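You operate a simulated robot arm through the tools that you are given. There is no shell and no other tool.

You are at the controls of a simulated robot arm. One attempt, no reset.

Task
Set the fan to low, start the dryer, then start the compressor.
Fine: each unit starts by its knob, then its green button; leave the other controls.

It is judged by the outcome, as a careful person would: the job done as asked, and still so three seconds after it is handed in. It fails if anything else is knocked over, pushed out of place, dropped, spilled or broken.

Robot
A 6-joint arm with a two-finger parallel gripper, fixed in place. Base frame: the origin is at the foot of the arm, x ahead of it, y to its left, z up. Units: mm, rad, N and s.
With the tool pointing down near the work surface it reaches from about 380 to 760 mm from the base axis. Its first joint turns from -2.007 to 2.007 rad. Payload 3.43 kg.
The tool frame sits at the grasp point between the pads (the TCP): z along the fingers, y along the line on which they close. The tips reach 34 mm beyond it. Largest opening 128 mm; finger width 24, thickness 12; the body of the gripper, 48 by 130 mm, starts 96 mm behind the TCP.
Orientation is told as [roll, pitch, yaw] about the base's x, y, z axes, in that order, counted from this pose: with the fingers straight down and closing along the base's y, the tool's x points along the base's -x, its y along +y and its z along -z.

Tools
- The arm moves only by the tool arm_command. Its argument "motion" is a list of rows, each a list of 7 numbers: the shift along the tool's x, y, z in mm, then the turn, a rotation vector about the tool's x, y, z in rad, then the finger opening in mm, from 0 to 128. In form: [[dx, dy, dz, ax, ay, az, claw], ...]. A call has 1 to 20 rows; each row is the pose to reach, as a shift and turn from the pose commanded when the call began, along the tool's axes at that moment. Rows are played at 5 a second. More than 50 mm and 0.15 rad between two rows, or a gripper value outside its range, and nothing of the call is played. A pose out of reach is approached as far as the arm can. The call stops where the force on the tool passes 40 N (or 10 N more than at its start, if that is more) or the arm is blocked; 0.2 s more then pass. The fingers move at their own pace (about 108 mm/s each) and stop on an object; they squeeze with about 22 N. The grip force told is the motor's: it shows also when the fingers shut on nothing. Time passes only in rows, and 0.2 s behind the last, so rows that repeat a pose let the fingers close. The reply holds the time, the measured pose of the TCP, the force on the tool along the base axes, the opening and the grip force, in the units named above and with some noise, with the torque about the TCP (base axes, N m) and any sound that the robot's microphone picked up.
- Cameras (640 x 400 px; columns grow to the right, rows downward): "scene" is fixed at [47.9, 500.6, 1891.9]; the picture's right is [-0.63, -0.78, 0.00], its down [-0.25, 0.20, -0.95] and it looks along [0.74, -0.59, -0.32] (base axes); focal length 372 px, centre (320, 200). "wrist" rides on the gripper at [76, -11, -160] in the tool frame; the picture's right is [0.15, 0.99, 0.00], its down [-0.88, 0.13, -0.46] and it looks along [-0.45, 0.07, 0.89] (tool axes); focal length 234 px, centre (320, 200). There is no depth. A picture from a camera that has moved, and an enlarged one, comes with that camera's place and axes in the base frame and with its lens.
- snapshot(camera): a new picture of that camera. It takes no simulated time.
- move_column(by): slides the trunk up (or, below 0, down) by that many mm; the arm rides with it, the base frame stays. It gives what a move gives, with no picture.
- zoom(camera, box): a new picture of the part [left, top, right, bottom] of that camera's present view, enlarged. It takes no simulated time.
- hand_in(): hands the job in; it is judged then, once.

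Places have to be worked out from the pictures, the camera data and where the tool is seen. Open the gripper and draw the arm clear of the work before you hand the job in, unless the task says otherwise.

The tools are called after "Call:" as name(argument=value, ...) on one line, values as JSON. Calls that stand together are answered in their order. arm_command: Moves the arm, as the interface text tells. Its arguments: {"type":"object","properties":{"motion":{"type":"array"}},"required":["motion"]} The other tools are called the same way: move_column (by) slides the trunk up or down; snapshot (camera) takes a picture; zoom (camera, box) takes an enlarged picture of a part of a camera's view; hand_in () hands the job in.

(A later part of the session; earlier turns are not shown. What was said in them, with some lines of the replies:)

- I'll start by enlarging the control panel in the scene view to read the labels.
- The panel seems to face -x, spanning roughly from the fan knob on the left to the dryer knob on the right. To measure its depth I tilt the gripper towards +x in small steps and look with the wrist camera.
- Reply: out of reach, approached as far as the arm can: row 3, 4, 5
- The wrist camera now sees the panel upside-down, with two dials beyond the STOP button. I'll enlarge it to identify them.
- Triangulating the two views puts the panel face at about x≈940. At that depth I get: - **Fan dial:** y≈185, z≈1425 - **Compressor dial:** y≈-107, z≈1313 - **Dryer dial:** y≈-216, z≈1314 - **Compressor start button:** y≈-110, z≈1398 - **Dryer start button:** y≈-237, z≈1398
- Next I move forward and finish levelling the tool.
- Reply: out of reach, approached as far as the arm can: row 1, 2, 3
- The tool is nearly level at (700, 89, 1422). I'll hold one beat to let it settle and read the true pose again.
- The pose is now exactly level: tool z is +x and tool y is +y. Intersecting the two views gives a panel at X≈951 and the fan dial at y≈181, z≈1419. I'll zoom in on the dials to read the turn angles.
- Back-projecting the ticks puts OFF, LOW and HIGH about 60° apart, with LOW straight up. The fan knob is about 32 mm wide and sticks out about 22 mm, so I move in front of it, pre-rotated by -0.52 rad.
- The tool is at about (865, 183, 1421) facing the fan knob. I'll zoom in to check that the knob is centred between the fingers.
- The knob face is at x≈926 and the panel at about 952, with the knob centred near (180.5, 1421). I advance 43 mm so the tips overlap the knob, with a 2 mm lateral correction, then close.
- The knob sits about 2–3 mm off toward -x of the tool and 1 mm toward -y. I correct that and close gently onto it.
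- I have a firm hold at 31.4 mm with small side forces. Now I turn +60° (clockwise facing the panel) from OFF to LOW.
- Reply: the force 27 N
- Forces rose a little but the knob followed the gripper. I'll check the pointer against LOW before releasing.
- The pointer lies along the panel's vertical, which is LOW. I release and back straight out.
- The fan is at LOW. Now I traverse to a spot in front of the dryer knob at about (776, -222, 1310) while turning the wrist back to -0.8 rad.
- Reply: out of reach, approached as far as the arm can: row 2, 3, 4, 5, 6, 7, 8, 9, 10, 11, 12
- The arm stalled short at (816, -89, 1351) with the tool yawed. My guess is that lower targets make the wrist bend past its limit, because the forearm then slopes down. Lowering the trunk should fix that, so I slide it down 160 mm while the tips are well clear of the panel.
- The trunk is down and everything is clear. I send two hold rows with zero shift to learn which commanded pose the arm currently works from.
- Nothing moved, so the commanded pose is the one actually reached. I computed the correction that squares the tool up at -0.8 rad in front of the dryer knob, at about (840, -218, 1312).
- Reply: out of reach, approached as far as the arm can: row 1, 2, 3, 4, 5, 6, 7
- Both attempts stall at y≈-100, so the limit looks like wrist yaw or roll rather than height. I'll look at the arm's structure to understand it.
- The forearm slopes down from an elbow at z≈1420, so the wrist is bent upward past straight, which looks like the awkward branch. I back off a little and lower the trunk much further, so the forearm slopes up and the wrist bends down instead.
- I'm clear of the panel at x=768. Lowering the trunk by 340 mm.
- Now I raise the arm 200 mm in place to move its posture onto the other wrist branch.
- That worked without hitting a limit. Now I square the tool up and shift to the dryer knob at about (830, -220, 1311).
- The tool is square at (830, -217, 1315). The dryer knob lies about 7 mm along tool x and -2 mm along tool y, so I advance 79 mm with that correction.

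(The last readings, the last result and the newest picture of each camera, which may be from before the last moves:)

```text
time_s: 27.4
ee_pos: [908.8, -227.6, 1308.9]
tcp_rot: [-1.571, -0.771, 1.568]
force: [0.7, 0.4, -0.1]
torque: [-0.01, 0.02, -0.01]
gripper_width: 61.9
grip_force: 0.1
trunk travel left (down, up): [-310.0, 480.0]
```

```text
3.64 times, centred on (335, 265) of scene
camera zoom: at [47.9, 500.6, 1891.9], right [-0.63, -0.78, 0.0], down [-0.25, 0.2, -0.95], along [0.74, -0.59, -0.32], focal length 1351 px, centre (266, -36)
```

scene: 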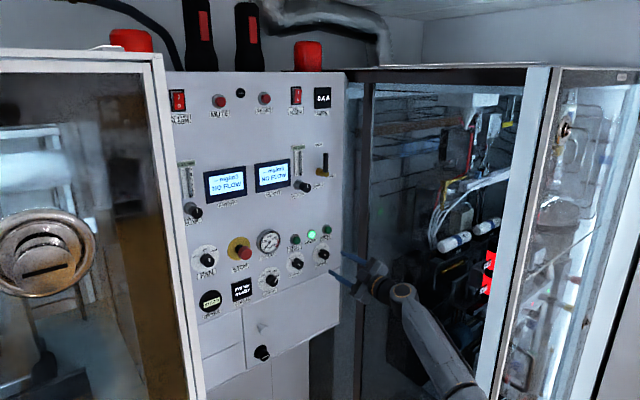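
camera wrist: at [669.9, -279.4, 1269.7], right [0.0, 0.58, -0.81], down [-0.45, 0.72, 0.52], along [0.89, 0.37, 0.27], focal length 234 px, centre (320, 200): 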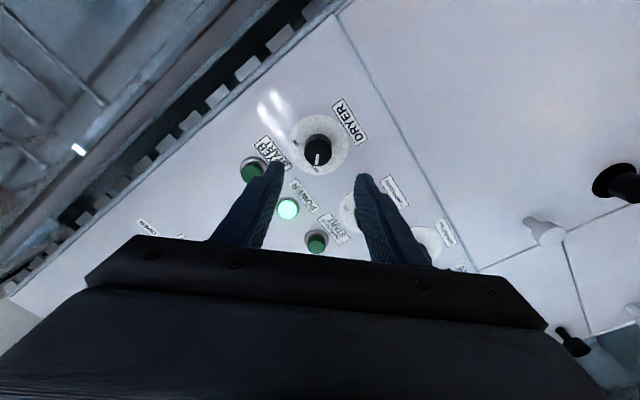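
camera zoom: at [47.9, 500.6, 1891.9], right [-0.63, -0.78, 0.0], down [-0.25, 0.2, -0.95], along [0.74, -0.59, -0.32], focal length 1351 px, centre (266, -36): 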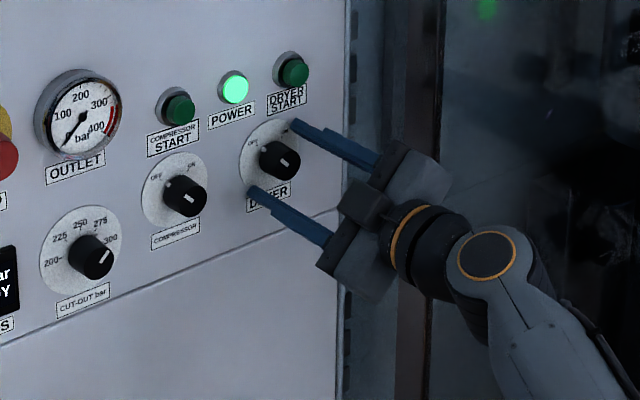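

The view nearly matches the fan grip, needing about 3 mm more toward -x of the tool. I correct and close.

Call:
arm_command(motion=[[-3, 0.3, 0, 0, 0, 0, 62], [-3, 0.3, 0, 0, 0, 0, 45], [-3, 0.3, 0, 0, 0, 0, 36], [-3, 0.3, 0, 0, 0, 0, 30], [-3, 0.3, 0, 0, 0, 0, 26], [-3, 0.3, 0, 0, 0, 0, 26]])

Call:
zoom(camera="wrist", box=[220, 100, 420, 260])

```text
time_s: 28.8
ee_pos: [908.1, -224.4, 1312.0]
tcp_rot: [-1.572, -0.772, 1.569]
force: [5.3, -1.3, 5.1]
torque: [-0.05, -0.16, -0.09]
gripper_width: 31.6
grip_force: 45.2
trunk travel left (down, up): [-310.0, 480.0]
```

```text
2.50 times, centred on (320, 180) of wrist
camera zoom: at [748.4, -285.4, 1268.0], right [0.0, 0.58, -0.81], down [-0.45, 0.72, 0.52], along [0.89, 0.37, 0.27], focal length 585 px, centre (320, 250)
```

zoom: 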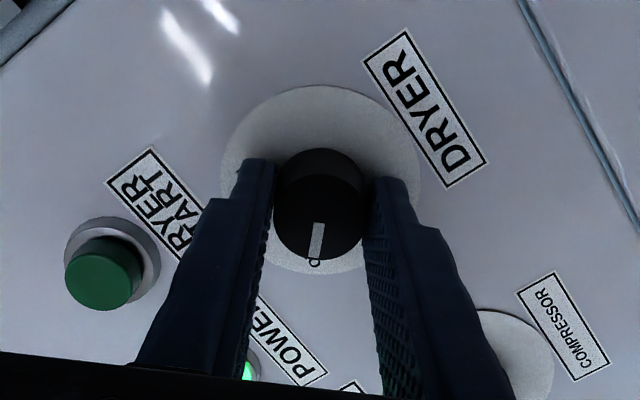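

The dryer knob is held at 31.6 mm. I turn it about 90° clockwise to ON, stopping if the force climbs.

Call:
arm_command(motion=[[0, 0, 0, 0, 0, 0.12, 26], [0, 0, 0, 0, 0, 0.24, 26], [0, 0, 0, 0, 0, 0.36, 26], [0, 0, 0, 0, 0, 0.48, 26], [0, 0, 0, 0, 0, 0.6, 26], [0, 0, 0, 0, 0, 0.72, 26], [0, 0, 0, 0, 0, 0.84, 26], [0, 0, 0, 0, 0, 0.96, 26], [0, 0, 0, 0, 0, 1.08, 26], [0, 0, 0, 0, 0, 1.2, 26], [0, 0, 0, 0, 0, 1.32, 26], [0, 0, 0, 0, 0, 1.44, 26], [0, 0, 0, 0, 0, 1.56, 26], [0, 0, 0, 0, 0, 1.56, 26]])

Call:
zoom(camera="wrist", box=[220, 100, 420, 260])

Call:
zoom(camera="scene", box=[270, 210, 400, 320])

```text
time_s: 31.8
ee_pos: [908.2, -224.1, 1312.4]
tcp_rot: [1.569, -0.807, -1.572]
force: [2.2, -6.1, 6.7]
torque: [-0.01, -0.21, -0.18]
gripper_width: 31.6
grip_force: 45.0
trunk travel left (down, up): [-310.0, 480.0]
```

```text
2.50 times, centred on (320, 180) of wrist
camera zoom: at [748.5, -179.8, 1250.4], right [0.0, 0.82, 0.58], down [-0.46, -0.51, 0.73], along [0.89, -0.27, 0.37], focal length 585 px, centre (320, 250)
```

zoom: 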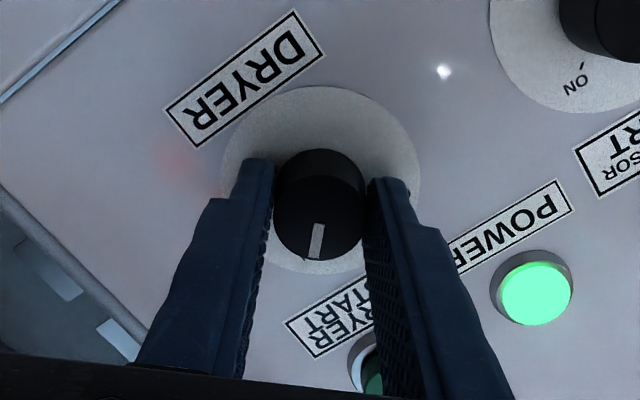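

```text
3.64 times, centred on (335, 265) of scene
camera zoom: at [47.9, 500.6, 1891.9], right [-0.63, -0.78, 0.0], down [-0.25, 0.2, -0.95], along [0.74, -0.59, -0.32], focal length 1351 px, centre (266, -36)
```

zoom: 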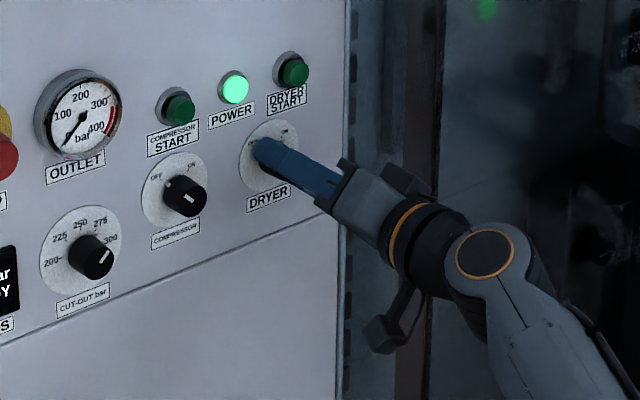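

The knob followed the full turn. I release and back off to see where it points.

Call:
arm_command(motion=[[0, 0, 0, 0, 0, 0, 36], [0, 0, 0, 0, 0, 0, 50], [0, 0, 0, 0, 0, 0, 62], [0, 0, 0, 0, 0, 0, 62], [0, 0, -20, 0, 0, 0, 62], [0, 0, -50, 0, 0, 0, 62], [0, 0, -80, 0, 0, 0, 62], [0, 0, -80, 0, 0, 0, 62]])

Call:
zoom(camera="wrist", box=[240, 80, 400, 220])

Call:
zoom(camera="scene", box=[270, 210, 370, 300])

Call:
snapshot(camera="wrist")

```text
time_s: 33.6
ee_pos: [827.3, -222.8, 1311.6]
tcp_rot: [1.569, -0.811, -1.575]
force: [-0.3, 0.3, -0.1]
torque: [0.02, -0.01, 0.03]
gripper_width: 61.9
grip_force: 0.1
trunk travel left (down, up): [-310.0, 480.0]
```

```text
2.86 times, centred on (320, 150) of wrist
camera zoom: at [668.7, -177.8, 1249.2], right [0.0, 0.82, 0.58], down [-0.46, -0.51, 0.73], along [0.89, -0.26, 0.37], focal length 669 px, centre (320, 343)
```

zoom: 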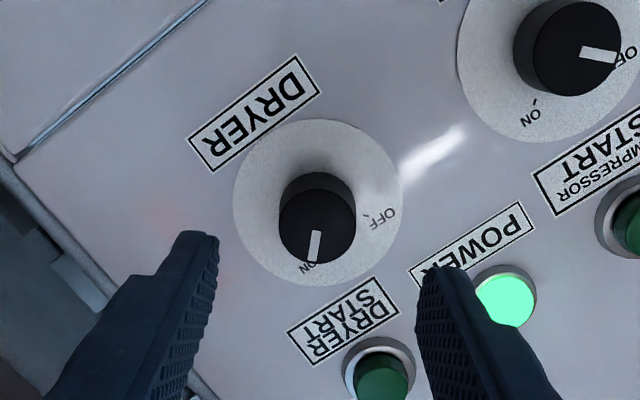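

```text
4.44 times, centred on (320, 255) of scene
camera zoom: at [47.9, 500.6, 1891.9], right [-0.63, -0.78, 0.0], down [-0.25, 0.2, -0.95], along [0.74, -0.59, -0.32], focal length 1651 px, centre (320, -44)
```

zoom: 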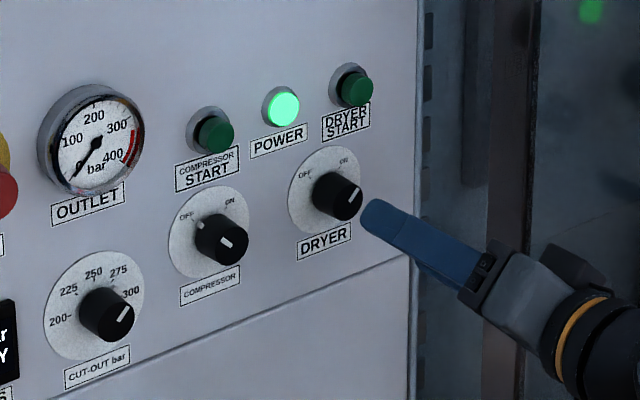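

```text
taken
camera wrist: at [668.7, -177.8, 1249.2], right [0.0, 0.82, 0.58], down [-0.46, -0.51, 0.73], along [0.89, -0.26, 0.37], focal length 234 px, centre (320, 200)
```

wrist: 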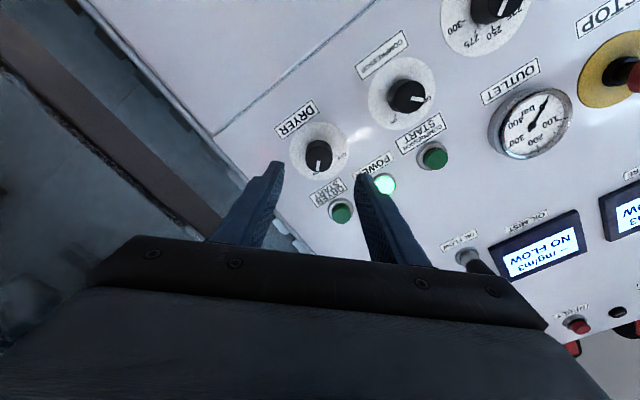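

The pointer now sits on ON. I'll zoom in on both dials to confirm the alignment and locate the start button.

Call:
zoom(camera="wrist", box=[285, 115, 355, 185])

Call:
zoom(camera="scene", box=[290, 220, 345, 275])

Call:
zoom(camera="wrist", box=[310, 180, 380, 240])

```text
5.71 times, centred on (320, 150) of wrist
camera zoom: at [668.7, -177.8, 1249.2], right [0.0, 0.82, 0.58], down [-0.46, -0.51, 0.73], along [0.89, -0.26, 0.37], focal length 1338 px, centre (320, 486)
```

zoom: 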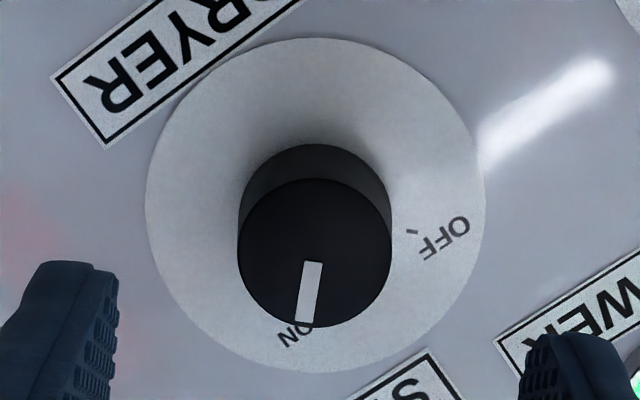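

```text
7.27 times, centred on (318, 248) of scene
camera zoom: at [47.9, 500.6, 1891.9], right [-0.63, -0.78, 0.0], down [-0.25, 0.2, -0.95], along [0.74, -0.59, -0.32], focal length 2702 px, centre (338, -146)
```

zoom: 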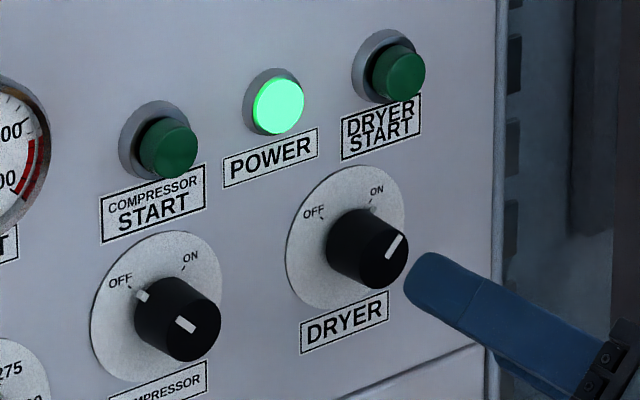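

```text
6.67 times, centred on (345, 210) of wrist
camera zoom: at [668.7, -177.8, 1249.2], right [0.0, 0.82, 0.58], down [-0.46, -0.51, 0.73], along [0.89, -0.26, 0.37], focal length 1561 px, centre (153, 133)
```

zoom: 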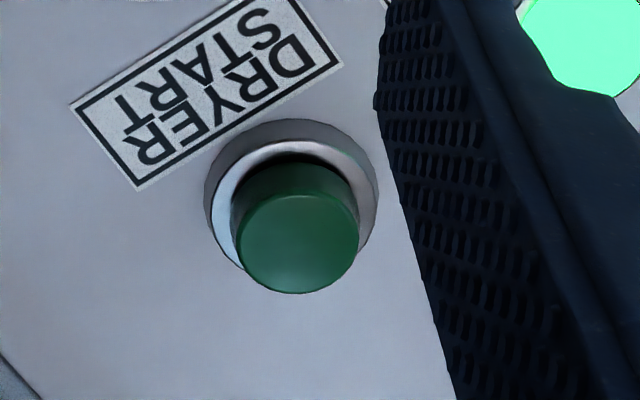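

The little marker beside the dryer knob lines up with the ON tick. The start button cap is near y≈-243, z≈1394, so I move in front of it with the fingers closed and the wrist level.

Call:
arm_command(motion=[[-12.3, 6.8, 0, 0, 0, -0.127, 40], [-24.6, 13.7, 0, 0, 0, -0.254, 20], [-36.9, 20.6, 0, 0, 0, -0.381, 0], [-49.1, 27.4, 0, 0, 0, -0.508, 0], [-61.4, 34.3, 0, 0, 0, -0.635, 0], [-73.7, 41.1, 0, 0, 0, -0.762, 0], [-73.7, 41.1, 0, 0, 0, -0.762, 0], [-73.7, 41.1, 0, 0, 0, -0.762, 0]])

Call:
snapshot(camera="wrist")

Call:
zoom(camera="wrist", box=[260, 100, 380, 220])

Call:
zoom(camera="scene", box=[270, 200, 400, 310])

```text
time_s: 35.4
ee_pos: [828.2, -247.7, 1394.8]
tcp_rot: [-1.475, -1.569, 1.471]
force: [0.7, -0.5, 0.0]
torque: [0.02, 0.02, -0.02]
gripper_width: 0.1
grip_force: 21.6
trunk travel left (down, up): [-310.0, 480.0]
```

```text
taken
camera wrist: at [668.8, -256.8, 1319.3], right [0.0, 0.99, -0.15], down [-0.46, 0.13, 0.88], along [0.89, 0.06, 0.45], focal length 234 px, centre (320, 200)
```

wrist: 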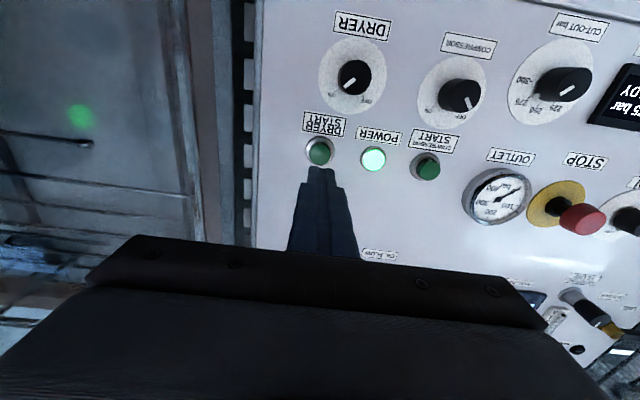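

```text
3.33 times, centred on (320, 160) of wrist
camera zoom: at [668.8, -256.8, 1319.3], right [0.0, 0.99, -0.15], down [-0.46, 0.13, 0.88], along [0.89, 0.06, 0.45], focal length 781 px, centre (320, 333)
```

zoom: 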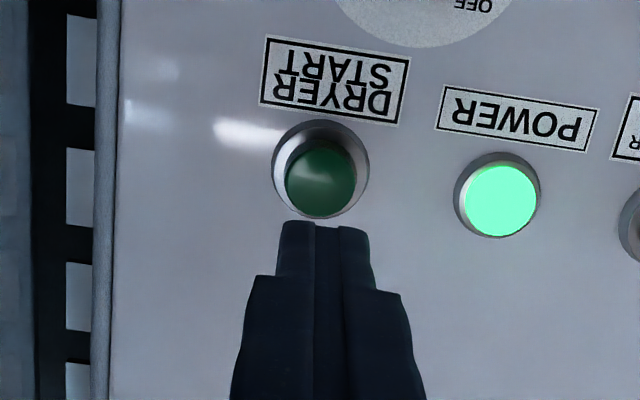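

```text
3.64 times, centred on (335, 255) of scene
camera zoom: at [47.9, 500.6, 1891.9], right [-0.63, -0.78, 0.0], down [-0.25, 0.2, -0.95], along [0.74, -0.59, -0.32], focal length 1351 px, centre (266, 0)
```

zoom: 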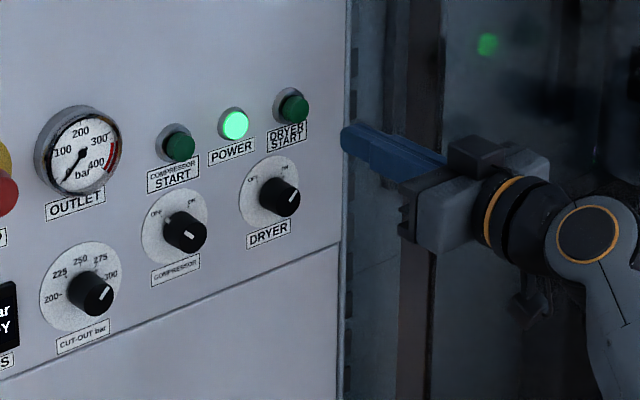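

The button is centred about 1 mm from the tool axis. I advance to just short of the cap, then push in small steps; the call stops itself at 40 N.

Call:
arm_command(motion=[[1.1, 1.2, 20, 0, 0, 0, 0], [1.1, 1.2, 40, 0, 0, 0, 0], [1.1, 1.2, 52, 0, 0, 0, 0], [1.1, 1.2, 60, 0, 0, 0, 0], [1.1, 1.2, 63, 0, 0, 0, 0], [1.1, 1.2, 66, 0, 0, 0, 0], [1.1, 1.2, 69, 0, 0, 0, 0], [1.1, 1.2, 71, 0, 0, 0, 0]])

Call:
zoom(camera="scene", box=[290, 210, 370, 280])

Call:
zoom(camera="wrist", box=[260, 120, 380, 240])

```text
time_s: 37.2
ee_pos: [898.7, -242.9, 1393.3]
tcp_rot: [-1.737, -1.569, 1.73]
force: [-2.0, -0.2, -0.6]
torque: [-0.03, 0.01, 0.01]
gripper_width: 0.0
grip_force: 21.7
trunk travel left (down, up): [-310.0, 480.0]
heard: click
```

```text
5.71 times, centred on (330, 245) of scene
camera zoom: at [47.9, 500.6, 1891.9], right [-0.63, -0.78, 0.0], down [-0.25, 0.2, -0.95], along [0.74, -0.59, -0.32], focal length 2123 px, centre (263, -57)
```

zoom: 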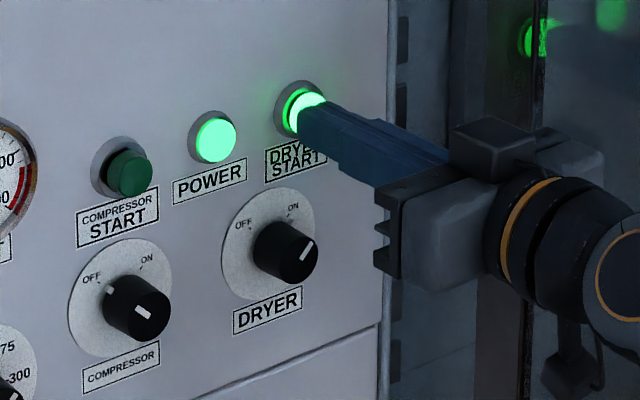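

```text
3.33 times, centred on (320, 180) of wrist
camera zoom: at [739.0, -253.9, 1317.6], right [0.0, 0.99, -0.15], down [-0.46, 0.13, 0.88], along [0.89, 0.06, 0.45], focal length 781 px, centre (320, 267)
```

zoom: 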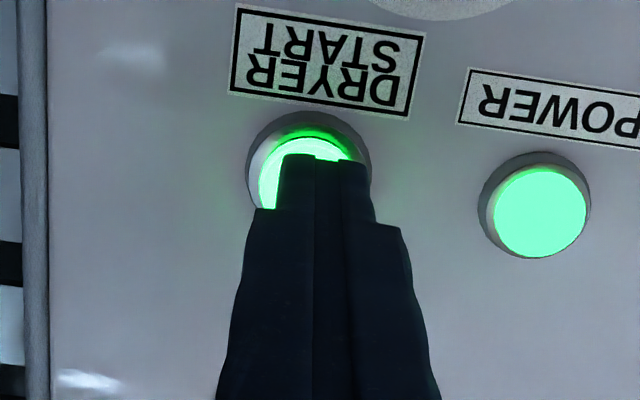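

A click sounded and the DRYER START light is on, so the dryer is running. I back off and move in front of the compressor knob at about (829, -114, 1312), pre-rotated to -0.8 rad.

Call:
arm_command(motion=[[0, 0, -15, 0, 0, 0, 0], [0, 0, -40, 0, 0, 0, 0], [0, 0, -70, 0, 0, 0, 0], [11.6, 18.4, -70, 0, 0, -0.114, 20], [23.3, 36.9, -70, 0, 0, -0.229, 40], [34.9, 55.3, -70, 0, 0, -0.343, 62], [46.6, 73.7, -70, 0, 0, -0.457, 62], [58.2, 92.1, -70, 0, 0, -0.571, 62], [69.9, 110.6, -70, 0, 0, -0.686, 62], [81.5, 129, -70, 0, 0, -0.8, 62], [81.5, 129, -70, 0, 0, -0.8, 62], [81.5, 129, -70, 0, 0, -0.8, 62]])

Call:
snapshot(camera="wrist")

Call:
zoom(camera="wrist", box=[240, 80, 400, 220])

Call:
snapshot(camera="scene")

```text
time_s: 39.8
ee_pos: [830.3, -111.0, 1311.4]
tcp_rot: [-1.57, -0.769, 1.567]
force: [0.0, 0.1, 0.1]
torque: [-0.02, -0.03, -0.02]
gripper_width: 61.9
grip_force: 0.0
trunk travel left (down, up): [-310.0, 480.0]
```

```text
taken
camera wrist: at [670.3, -173.7, 1268.3], right [0.0, 0.58, -0.81], down [-0.45, 0.73, 0.52], along [0.89, 0.37, 0.27], focal length 234 px, centre (320, 200)
```

wrist: 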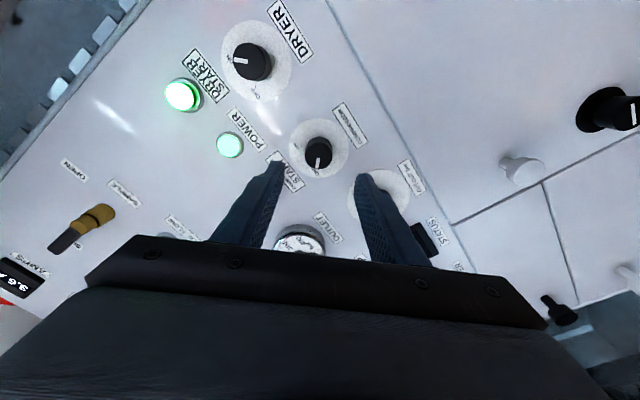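

```text
2.86 times, centred on (320, 150) of wrist
camera zoom: at [670.3, -173.7, 1268.3], right [0.0, 0.58, -0.81], down [-0.45, 0.73, 0.52], along [0.89, 0.37, 0.27], focal length 669 px, centre (320, 343)
```

zoom: 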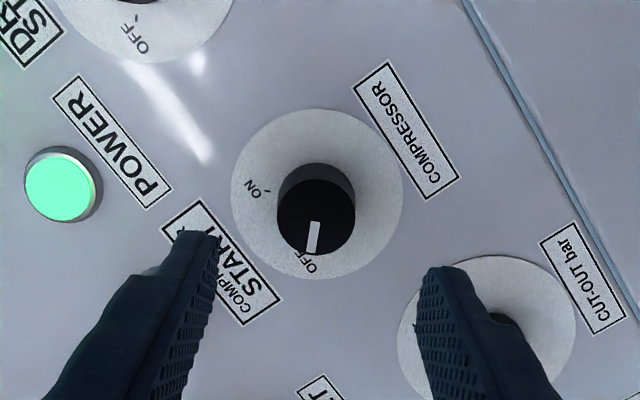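

```text
taken
```

scene: 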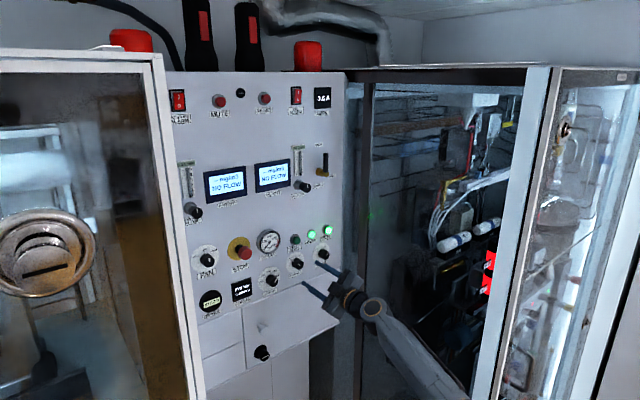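

AMPS reads 3.6 A with the dryer light on. The compressor knob is almost on the tool axis by comparison with the dryer case, so I advance straight to gripping depth.

Call:
arm_command(motion=[[0, -0.5, 15, 0, 0, 0, 62], [0, -0.5, 35, 0, 0, 0, 62], [0, -0.5, 50, 0, 0, 0, 62], [0, -0.5, 62, 0, 0, 0, 62], [0, -0.5, 72, 0, 0, 0, 62], [0, -0.5, 78.5, 0, 0, 0, 62], [0, -0.5, 78.5, 0, 0, 0, 62], [0, -0.5, 78.5, 0, 0, 0, 62]])

Call:
zoom(camera="wrist", box=[220, 100, 420, 260])

```text
time_s: 41.6
ee_pos: [909.3, -115.8, 1311.2]
tcp_rot: [-1.572, -0.77, 1.568]
force: [0.3, -0.3, 0.9]
torque: [-0.01, -0.02, -0.01]
gripper_width: 61.8
grip_force: 0.1
trunk travel left (down, up): [-310.0, 480.0]
```

```text
2.50 times, centred on (320, 180) of wrist
camera zoom: at [748.8, -176.1, 1267.5], right [0.0, 0.58, -0.81], down [-0.45, 0.72, 0.52], along [0.89, 0.37, 0.27], focal length 585 px, centre (320, 250)
```

zoom: 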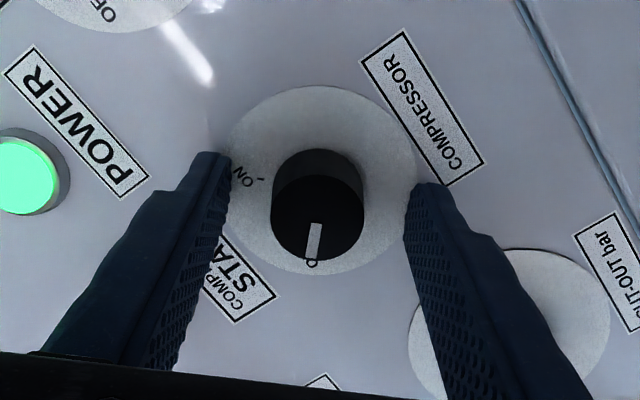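

The dial and knob line up just as they did for the gripped dryer knob. I close on it and turn about 90° clockwise.

Call:
arm_command(motion=[[0, -0.3, 0, 0, 0, 0, 45], [0, -0.3, 0, 0, 0, 0, 36], [0, -0.3, 0, 0, 0, 0, 30], [0, -0.3, 0, 0, 0, 0, 26], [0, -0.3, 0, 0, 0, 0, 26], [0, -0.3, 0, 0, 0, 0, 26]])

Call:
zoom(camera="wrist", box=[220, 100, 420, 260])

```text
time_s: 43.0
ee_pos: [908.2, -115.4, 1311.9]
tcp_rot: [-1.573, -0.768, 1.567]
force: [-3.2, 0.8, -3.6]
torque: [0.06, 0.08, 0.0]
gripper_width: 31.6
grip_force: 45.0
trunk travel left (down, up): [-310.0, 480.0]
```

```text
2.50 times, centred on (320, 180) of wrist
camera zoom: at [748.7, -176.5, 1268.4], right [0.0, 0.58, -0.81], down [-0.45, 0.72, 0.52], along [0.89, 0.37, 0.27], focal length 585 px, centre (320, 250)
```

zoom: 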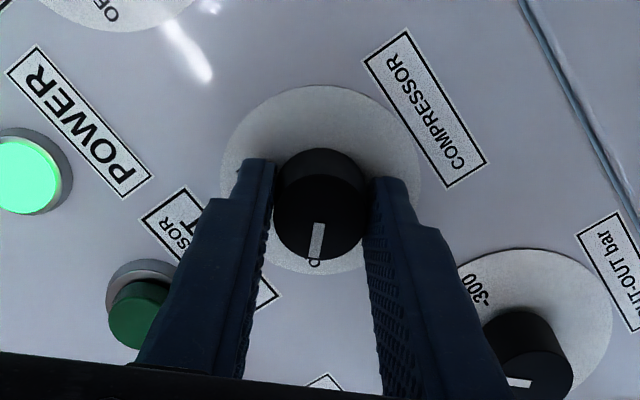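

The compressor knob is held with small forces. Turning it to ON.

Call:
arm_command(motion=[[0, 0, 0, 0, 0, 0.12, 26], [0, 0, 0, 0, 0, 0.24, 26], [0, 0, 0, 0, 0, 0.36, 26], [0, 0, 0, 0, 0, 0.48, 26], [0, 0, 0, 0, 0, 0.6, 26], [0, 0, 0, 0, 0, 0.72, 26], [0, 0, 0, 0, 0, 0.84, 26], [0, 0, 0, 0, 0, 0.96, 26], [0, 0, 0, 0, 0, 1.08, 26], [0, 0, 0, 0, 0, 1.2, 26], [0, 0, 0, 0, 0, 1.32, 26], [0, 0, 0, 0, 0, 1.44, 26], [0, 0, 0, 0, 0, 1.56, 26], [0, 0, 0, 0, 0, 1.56, 26]])

Call:
zoom(camera="wrist", box=[220, 100, 420, 260])

```text
time_s: 46.0
ee_pos: [907.7, -116.5, 1312.2]
tcp_rot: [1.57, -0.812, -1.575]
force: [21.6, -7.6, 19.3]
torque: [0.02, -0.99, -0.58]
gripper_width: 31.6
grip_force: 45.2
trunk travel left (down, up): [-310.0, 480.0]
```

```text
2.50 times, centred on (320, 180) of wrist
camera zoom: at [749.0, -70.9, 1250.1], right [0.0, 0.82, 0.58], down [-0.46, -0.51, 0.73], along [0.89, -0.27, 0.37], focal length 585 px, centre (320, 250)
```

zoom: 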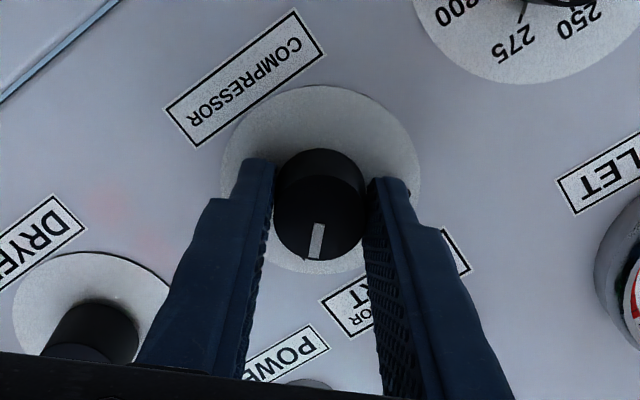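

The knob followed. I release, back off and check the pointer and the button position.

Call:
arm_command(motion=[[0, 0, 0, 0, 0, 0, 36], [0, 0, 0, 0, 0, 0, 50], [0, 0, 0, 0, 0, 0, 62], [0, 0, 0, 0, 0, 0, 62], [0, 0, -20, 0, 0, 0, 62], [0, 0, -50, 0, 0, 0, 62], [0, 0, -80, 0, 0, 0, 62], [0, 0, -80, 0, 0, 0, 62]])

Call:
zoom(camera="wrist", box=[240, 80, 400, 220])

Call:
zoom(camera="scene", box=[270, 220, 345, 285])

Call:
snapshot(camera="wrist")

```text
time_s: 47.8
ee_pos: [827.0, -113.9, 1312.8]
tcp_rot: [1.57, -0.814, -1.575]
force: [1.4, 0.0, 0.0]
torque: [0.0, 0.0, -0.01]
gripper_width: 62.1
grip_force: 0.1
trunk travel left (down, up): [-310.0, 480.0]
```

```text
2.86 times, centred on (320, 150) of wrist
camera zoom: at [668.3, -68.0, 1251.0], right [0.0, 0.82, 0.57], down [-0.46, -0.51, 0.73], along [0.89, -0.26, 0.37], focal length 669 px, centre (320, 343)
```

zoom: 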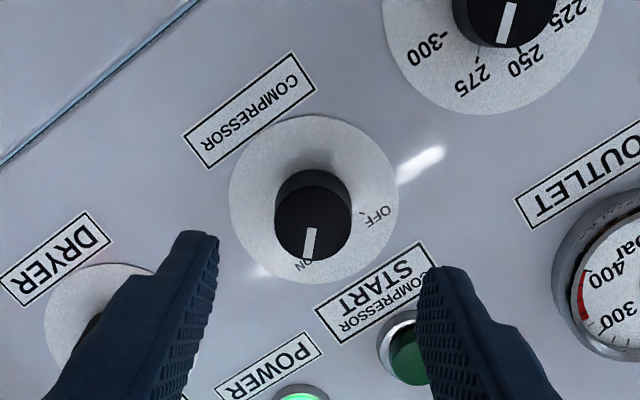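

```text
6.15 times, centred on (308, 252) of scene
camera zoom: at [47.9, 500.6, 1891.9], right [-0.63, -0.78, 0.0], down [-0.25, 0.2, -0.95], along [0.74, -0.59, -0.32], focal length 2286 px, centre (397, -123)
```

zoom: 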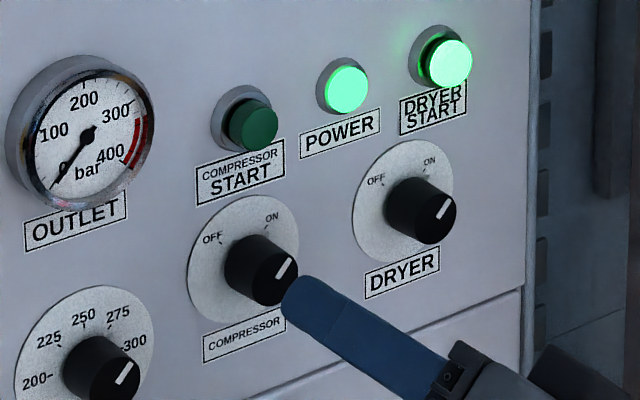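

```text
taken
camera wrist: at [668.3, -68.0, 1251.0], right [0.0, 0.82, 0.57], down [-0.46, -0.51, 0.73], along [0.89, -0.26, 0.37], focal length 234 px, centre (320, 200)
```

wrist: 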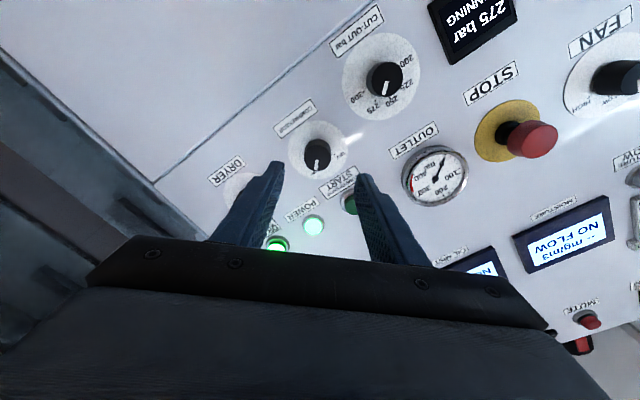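

The compressor knob points at ON and the dryer light is still lit. I move the closed fingers in front of COMPRESSOR START at about (-115, 1394).

Call:
arm_command(motion=[[-10.1, 8.9, 0, 0, 0, -0.126, 40], [-20.1, 17.7, 0, 0, 0, -0.253, 20], [-30.2, 26.6, 0, 0, 0, -0.379, 0], [-40.3, 35.4, 0, 0, 0, -0.505, 0], [-50.3, 44.3, 0, 0, 0, -0.632, 0], [-60.4, 53.1, 0, 0, 0, -0.758, 0], [-60.4, 53.1, 0, 0, 0, -0.758, 0], [-60.4, 53.1, 0, 0, 0, -0.758, 0]])

Call:
zoom(camera="wrist", box=[260, 100, 380, 220])

```text
time_s: 49.6
ee_pos: [826.1, -118.0, 1394.4]
tcp_rot: [-1.095, -1.573, 1.092]
force: [-0.1, -0.9, -0.1]
torque: [-0.01, 0.0, 0.03]
gripper_width: 0.1
grip_force: 22.3
trunk travel left (down, up): [-310.0, 480.0]
```

```text
3.33 times, centred on (320, 160) of wrist
camera zoom: at [667.1, -128.0, 1318.5], right [0.0, 0.99, -0.15], down [-0.46, 0.13, 0.88], along [0.89, 0.06, 0.45], focal length 781 px, centre (320, 333)
```

zoom: 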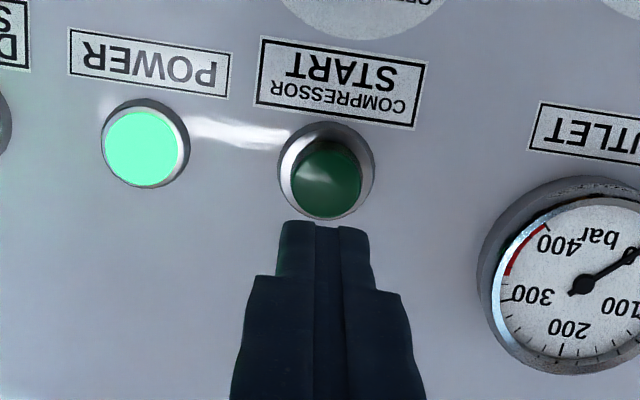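

The button is about 3 mm toward +y of the tool axis. I correct and press in small steps to the same depth as before.

Call:
arm_command(motion=[[0.5, 3.3, 20, 0, 0, 0, 0], [0.5, 3.3, 40, 0, 0, 0, 0], [0.5, 3.3, 53, 0, 0, 0, 0], [0.5, 3.3, 61, 0, 0, 0, 0], [0.5, 3.3, 64, 0, 0, 0, 0], [0.5, 3.3, 67, 0, 0, 0, 0], [0.5, 3.3, 70, 0, 0, 0, 0], [0.5, 3.3, 72.5, 0, 0, 0, 0]])

Call:
zoom(camera="scene", box=[270, 210, 350, 280])

```text
time_s: 51.4
ee_pos: [901.4, -114.4, 1392.4]
tcp_rot: [2.717, -1.572, -2.719]
force: [-2.4, -1.4, -0.7]
torque: [-0.03, 0.07, -0.06]
gripper_width: 0.1
grip_force: 21.8
trunk travel left (down, up): [-310.0, 480.0]
heard: click
```

```text
5.71 times, centred on (310, 245) of scene
camera zoom: at [47.9, 500.6, 1891.9], right [-0.63, -0.78, 0.0], down [-0.25, 0.2, -0.95], along [0.74, -0.59, -0.32], focal length 2123 px, centre (377, -57)
```

zoom: 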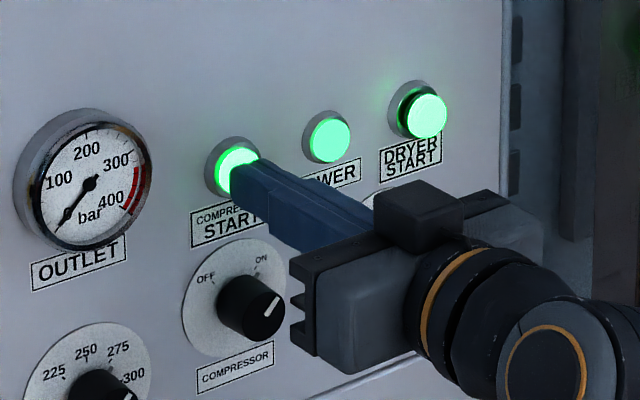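

The button clicked and COMPRESSOR START is lit. I withdraw straight back well clear and open the gripper.

Call:
arm_command(motion=[[0, 0, -15, 0, 0, 0, 0], [0, 0, -45, 0, 0, 0, 0], [0, 0, -85, 0, 0, 0, 0], [0, 0, -125, 0, 0, 0, 20], [0, 0, -160, 0, 0, 0, 60], [0, 0, -190, 0, 0, 0, 100], [0, 0, -190, 0, 0, 0, 100], [0, 0, -190, 0, 0, 0, 100], [0, 0, -190, 0, 0, 0, 100]])

Call:
snapshot(camera="scene")

Call:
zoom(camera="scene", box=[180, 210, 350, 320])

Call:
zoom(camera="scene", box=[160, 75, 350, 220])

Call:
snapshot(camera="wrist")

```text
time_s: 53.4
ee_pos: [709.8, -116.0, 1394.1]
tcp_rot: [-0.308, -1.57, 0.303]
force: [-0.1, -0.3, -0.3]
torque: [-0.02, 0.01, -0.01]
gripper_width: 100.1
grip_force: 0.0
trunk travel left (down, up): [-310.0, 480.0]
```

```text
taken
```

scene: 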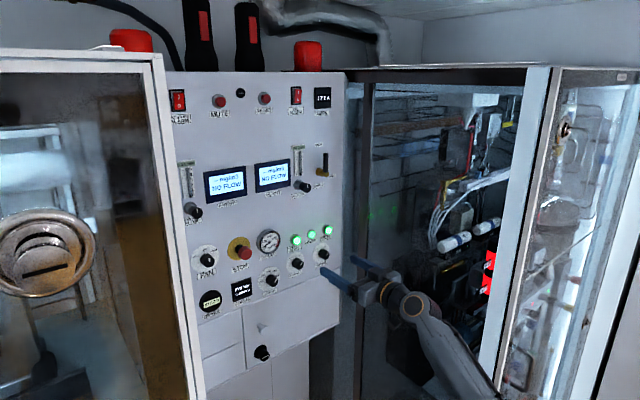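

```text
3.64 times, centred on (265, 265) of scene
camera zoom: at [47.9, 500.6, 1891.9], right [-0.63, -0.78, 0.0], down [-0.25, 0.2, -0.95], along [0.74, -0.59, -0.32], focal length 1351 px, centre (520, -36)
```

zoom: 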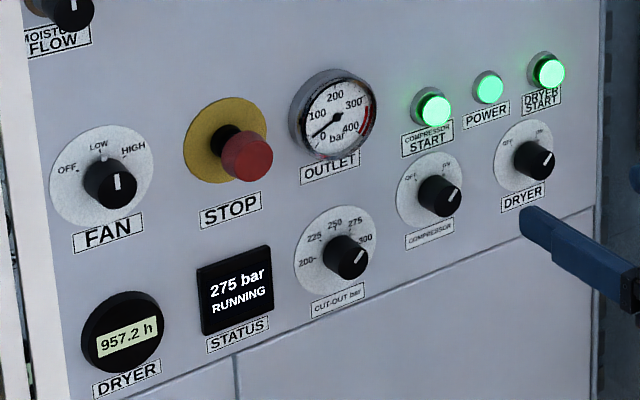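

```text
2.76 times, centred on (255, 148) of scene
camera zoom: at [47.9, 500.6, 1891.9], right [-0.63, -0.78, 0.0], down [-0.25, 0.2, -0.95], along [0.74, -0.59, -0.32], focal length 1025 px, centre (499, 345)
```

zoom: 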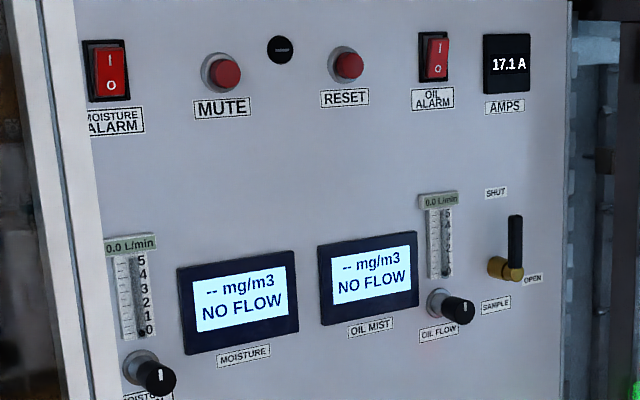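

```text
taken
camera wrist: at [550.1, -126.6, 1317.2], right [0.0, 0.99, -0.15], down [-0.46, 0.13, 0.88], along [0.89, 0.06, 0.45], focal length 234 px, centre (320, 200)
```

wrist: 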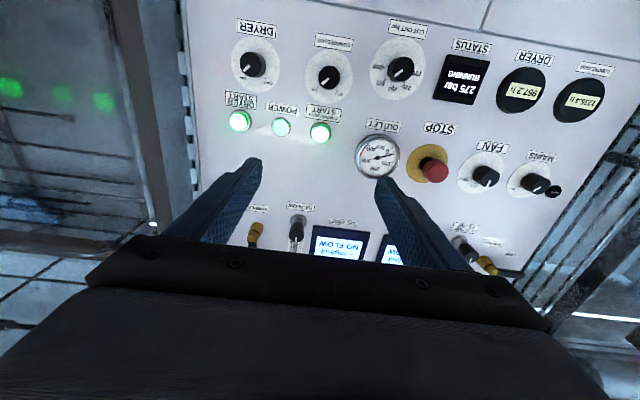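

The fan is at LOW, both knobs are at ON and both start lights are lit. STATUS reads RUNNING, AMPS shows 17.1 A and the other controls are unchanged. I'll wait a few seconds to confirm it stays that way.

Call:
arm_command(motion=[[0, 0, -10, 0, 0, 0, 120], [0, 0, -20, 0, 0, 0, 120], [0, 0, -20, 0, 0, 0, 120], [0, 0, -20, 0, 0, 0, 120], [0, 0, -20, 0, 0, 0, 120], [0, 0, -20, 0, 0, 0, 120], [0, 0, -20, 0, 0, 0, 120], [0, 0, -20, 0, 0, 0, 120], [0, 0, -20, 0, 0, 0, 120], [0, 0, -20, 0, 0, 0, 120], [0, 0, -20, 0, 0, 0, 120], [0, 0, -20, 0, 0, 0, 120], [0, 0, -20, 0, 0, 0, 120], [0, 0, -20, 0, 0, 0, 120], [0, 0, -20, 0, 0, 0, 120]])

Call:
zoom(camera="scene", box=[180, 210, 350, 320])

```text
time_s: 56.6
ee_pos: [689.4, -115.1, 1390.9]
tcp_rot: [0.144, -1.571, -0.147]
force: [-0.1, 0.4, 0.1]
torque: [0.0, -0.01, 0.01]
gripper_width: 120.0
grip_force: 0.0
trunk travel left (down, up): [-310.0, 480.0]
```

```text
3.64 times, centred on (265, 265) of scene
camera zoom: at [47.9, 500.6, 1891.9], right [-0.63, -0.78, 0.0], down [-0.25, 0.2, -0.95], along [0.74, -0.59, -0.32], focal length 1351 px, centre (520, -36)
```

zoom: 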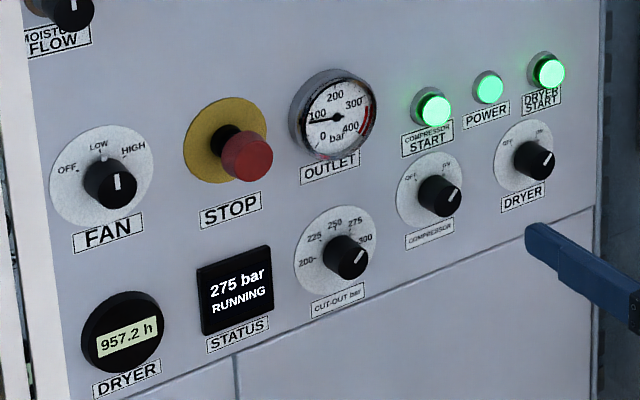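

Everything is still running and the outlet pressure is rising. The gripper is open and clear of the panel, so I hand the job in.

Call:
hand_in()

```text
The job is handed in.
```

The fan is set to LOW, and the dryer and then the compressor are started, each by its knob and then its green button.

In the last check before handing in, about three seconds after the compressor started:
- **Lights:** both start buttons were lit.
- **Readouts:** the status display read RUNNING and the outlet pressure was rising.
- **Other controls:** none were touched, and they looked unchanged.
- **Arm:** the gripper was open and well clear of the panel.

To reach the dryer and compressor controls I had to lower the trunk by 360 mm in all. I left it there.
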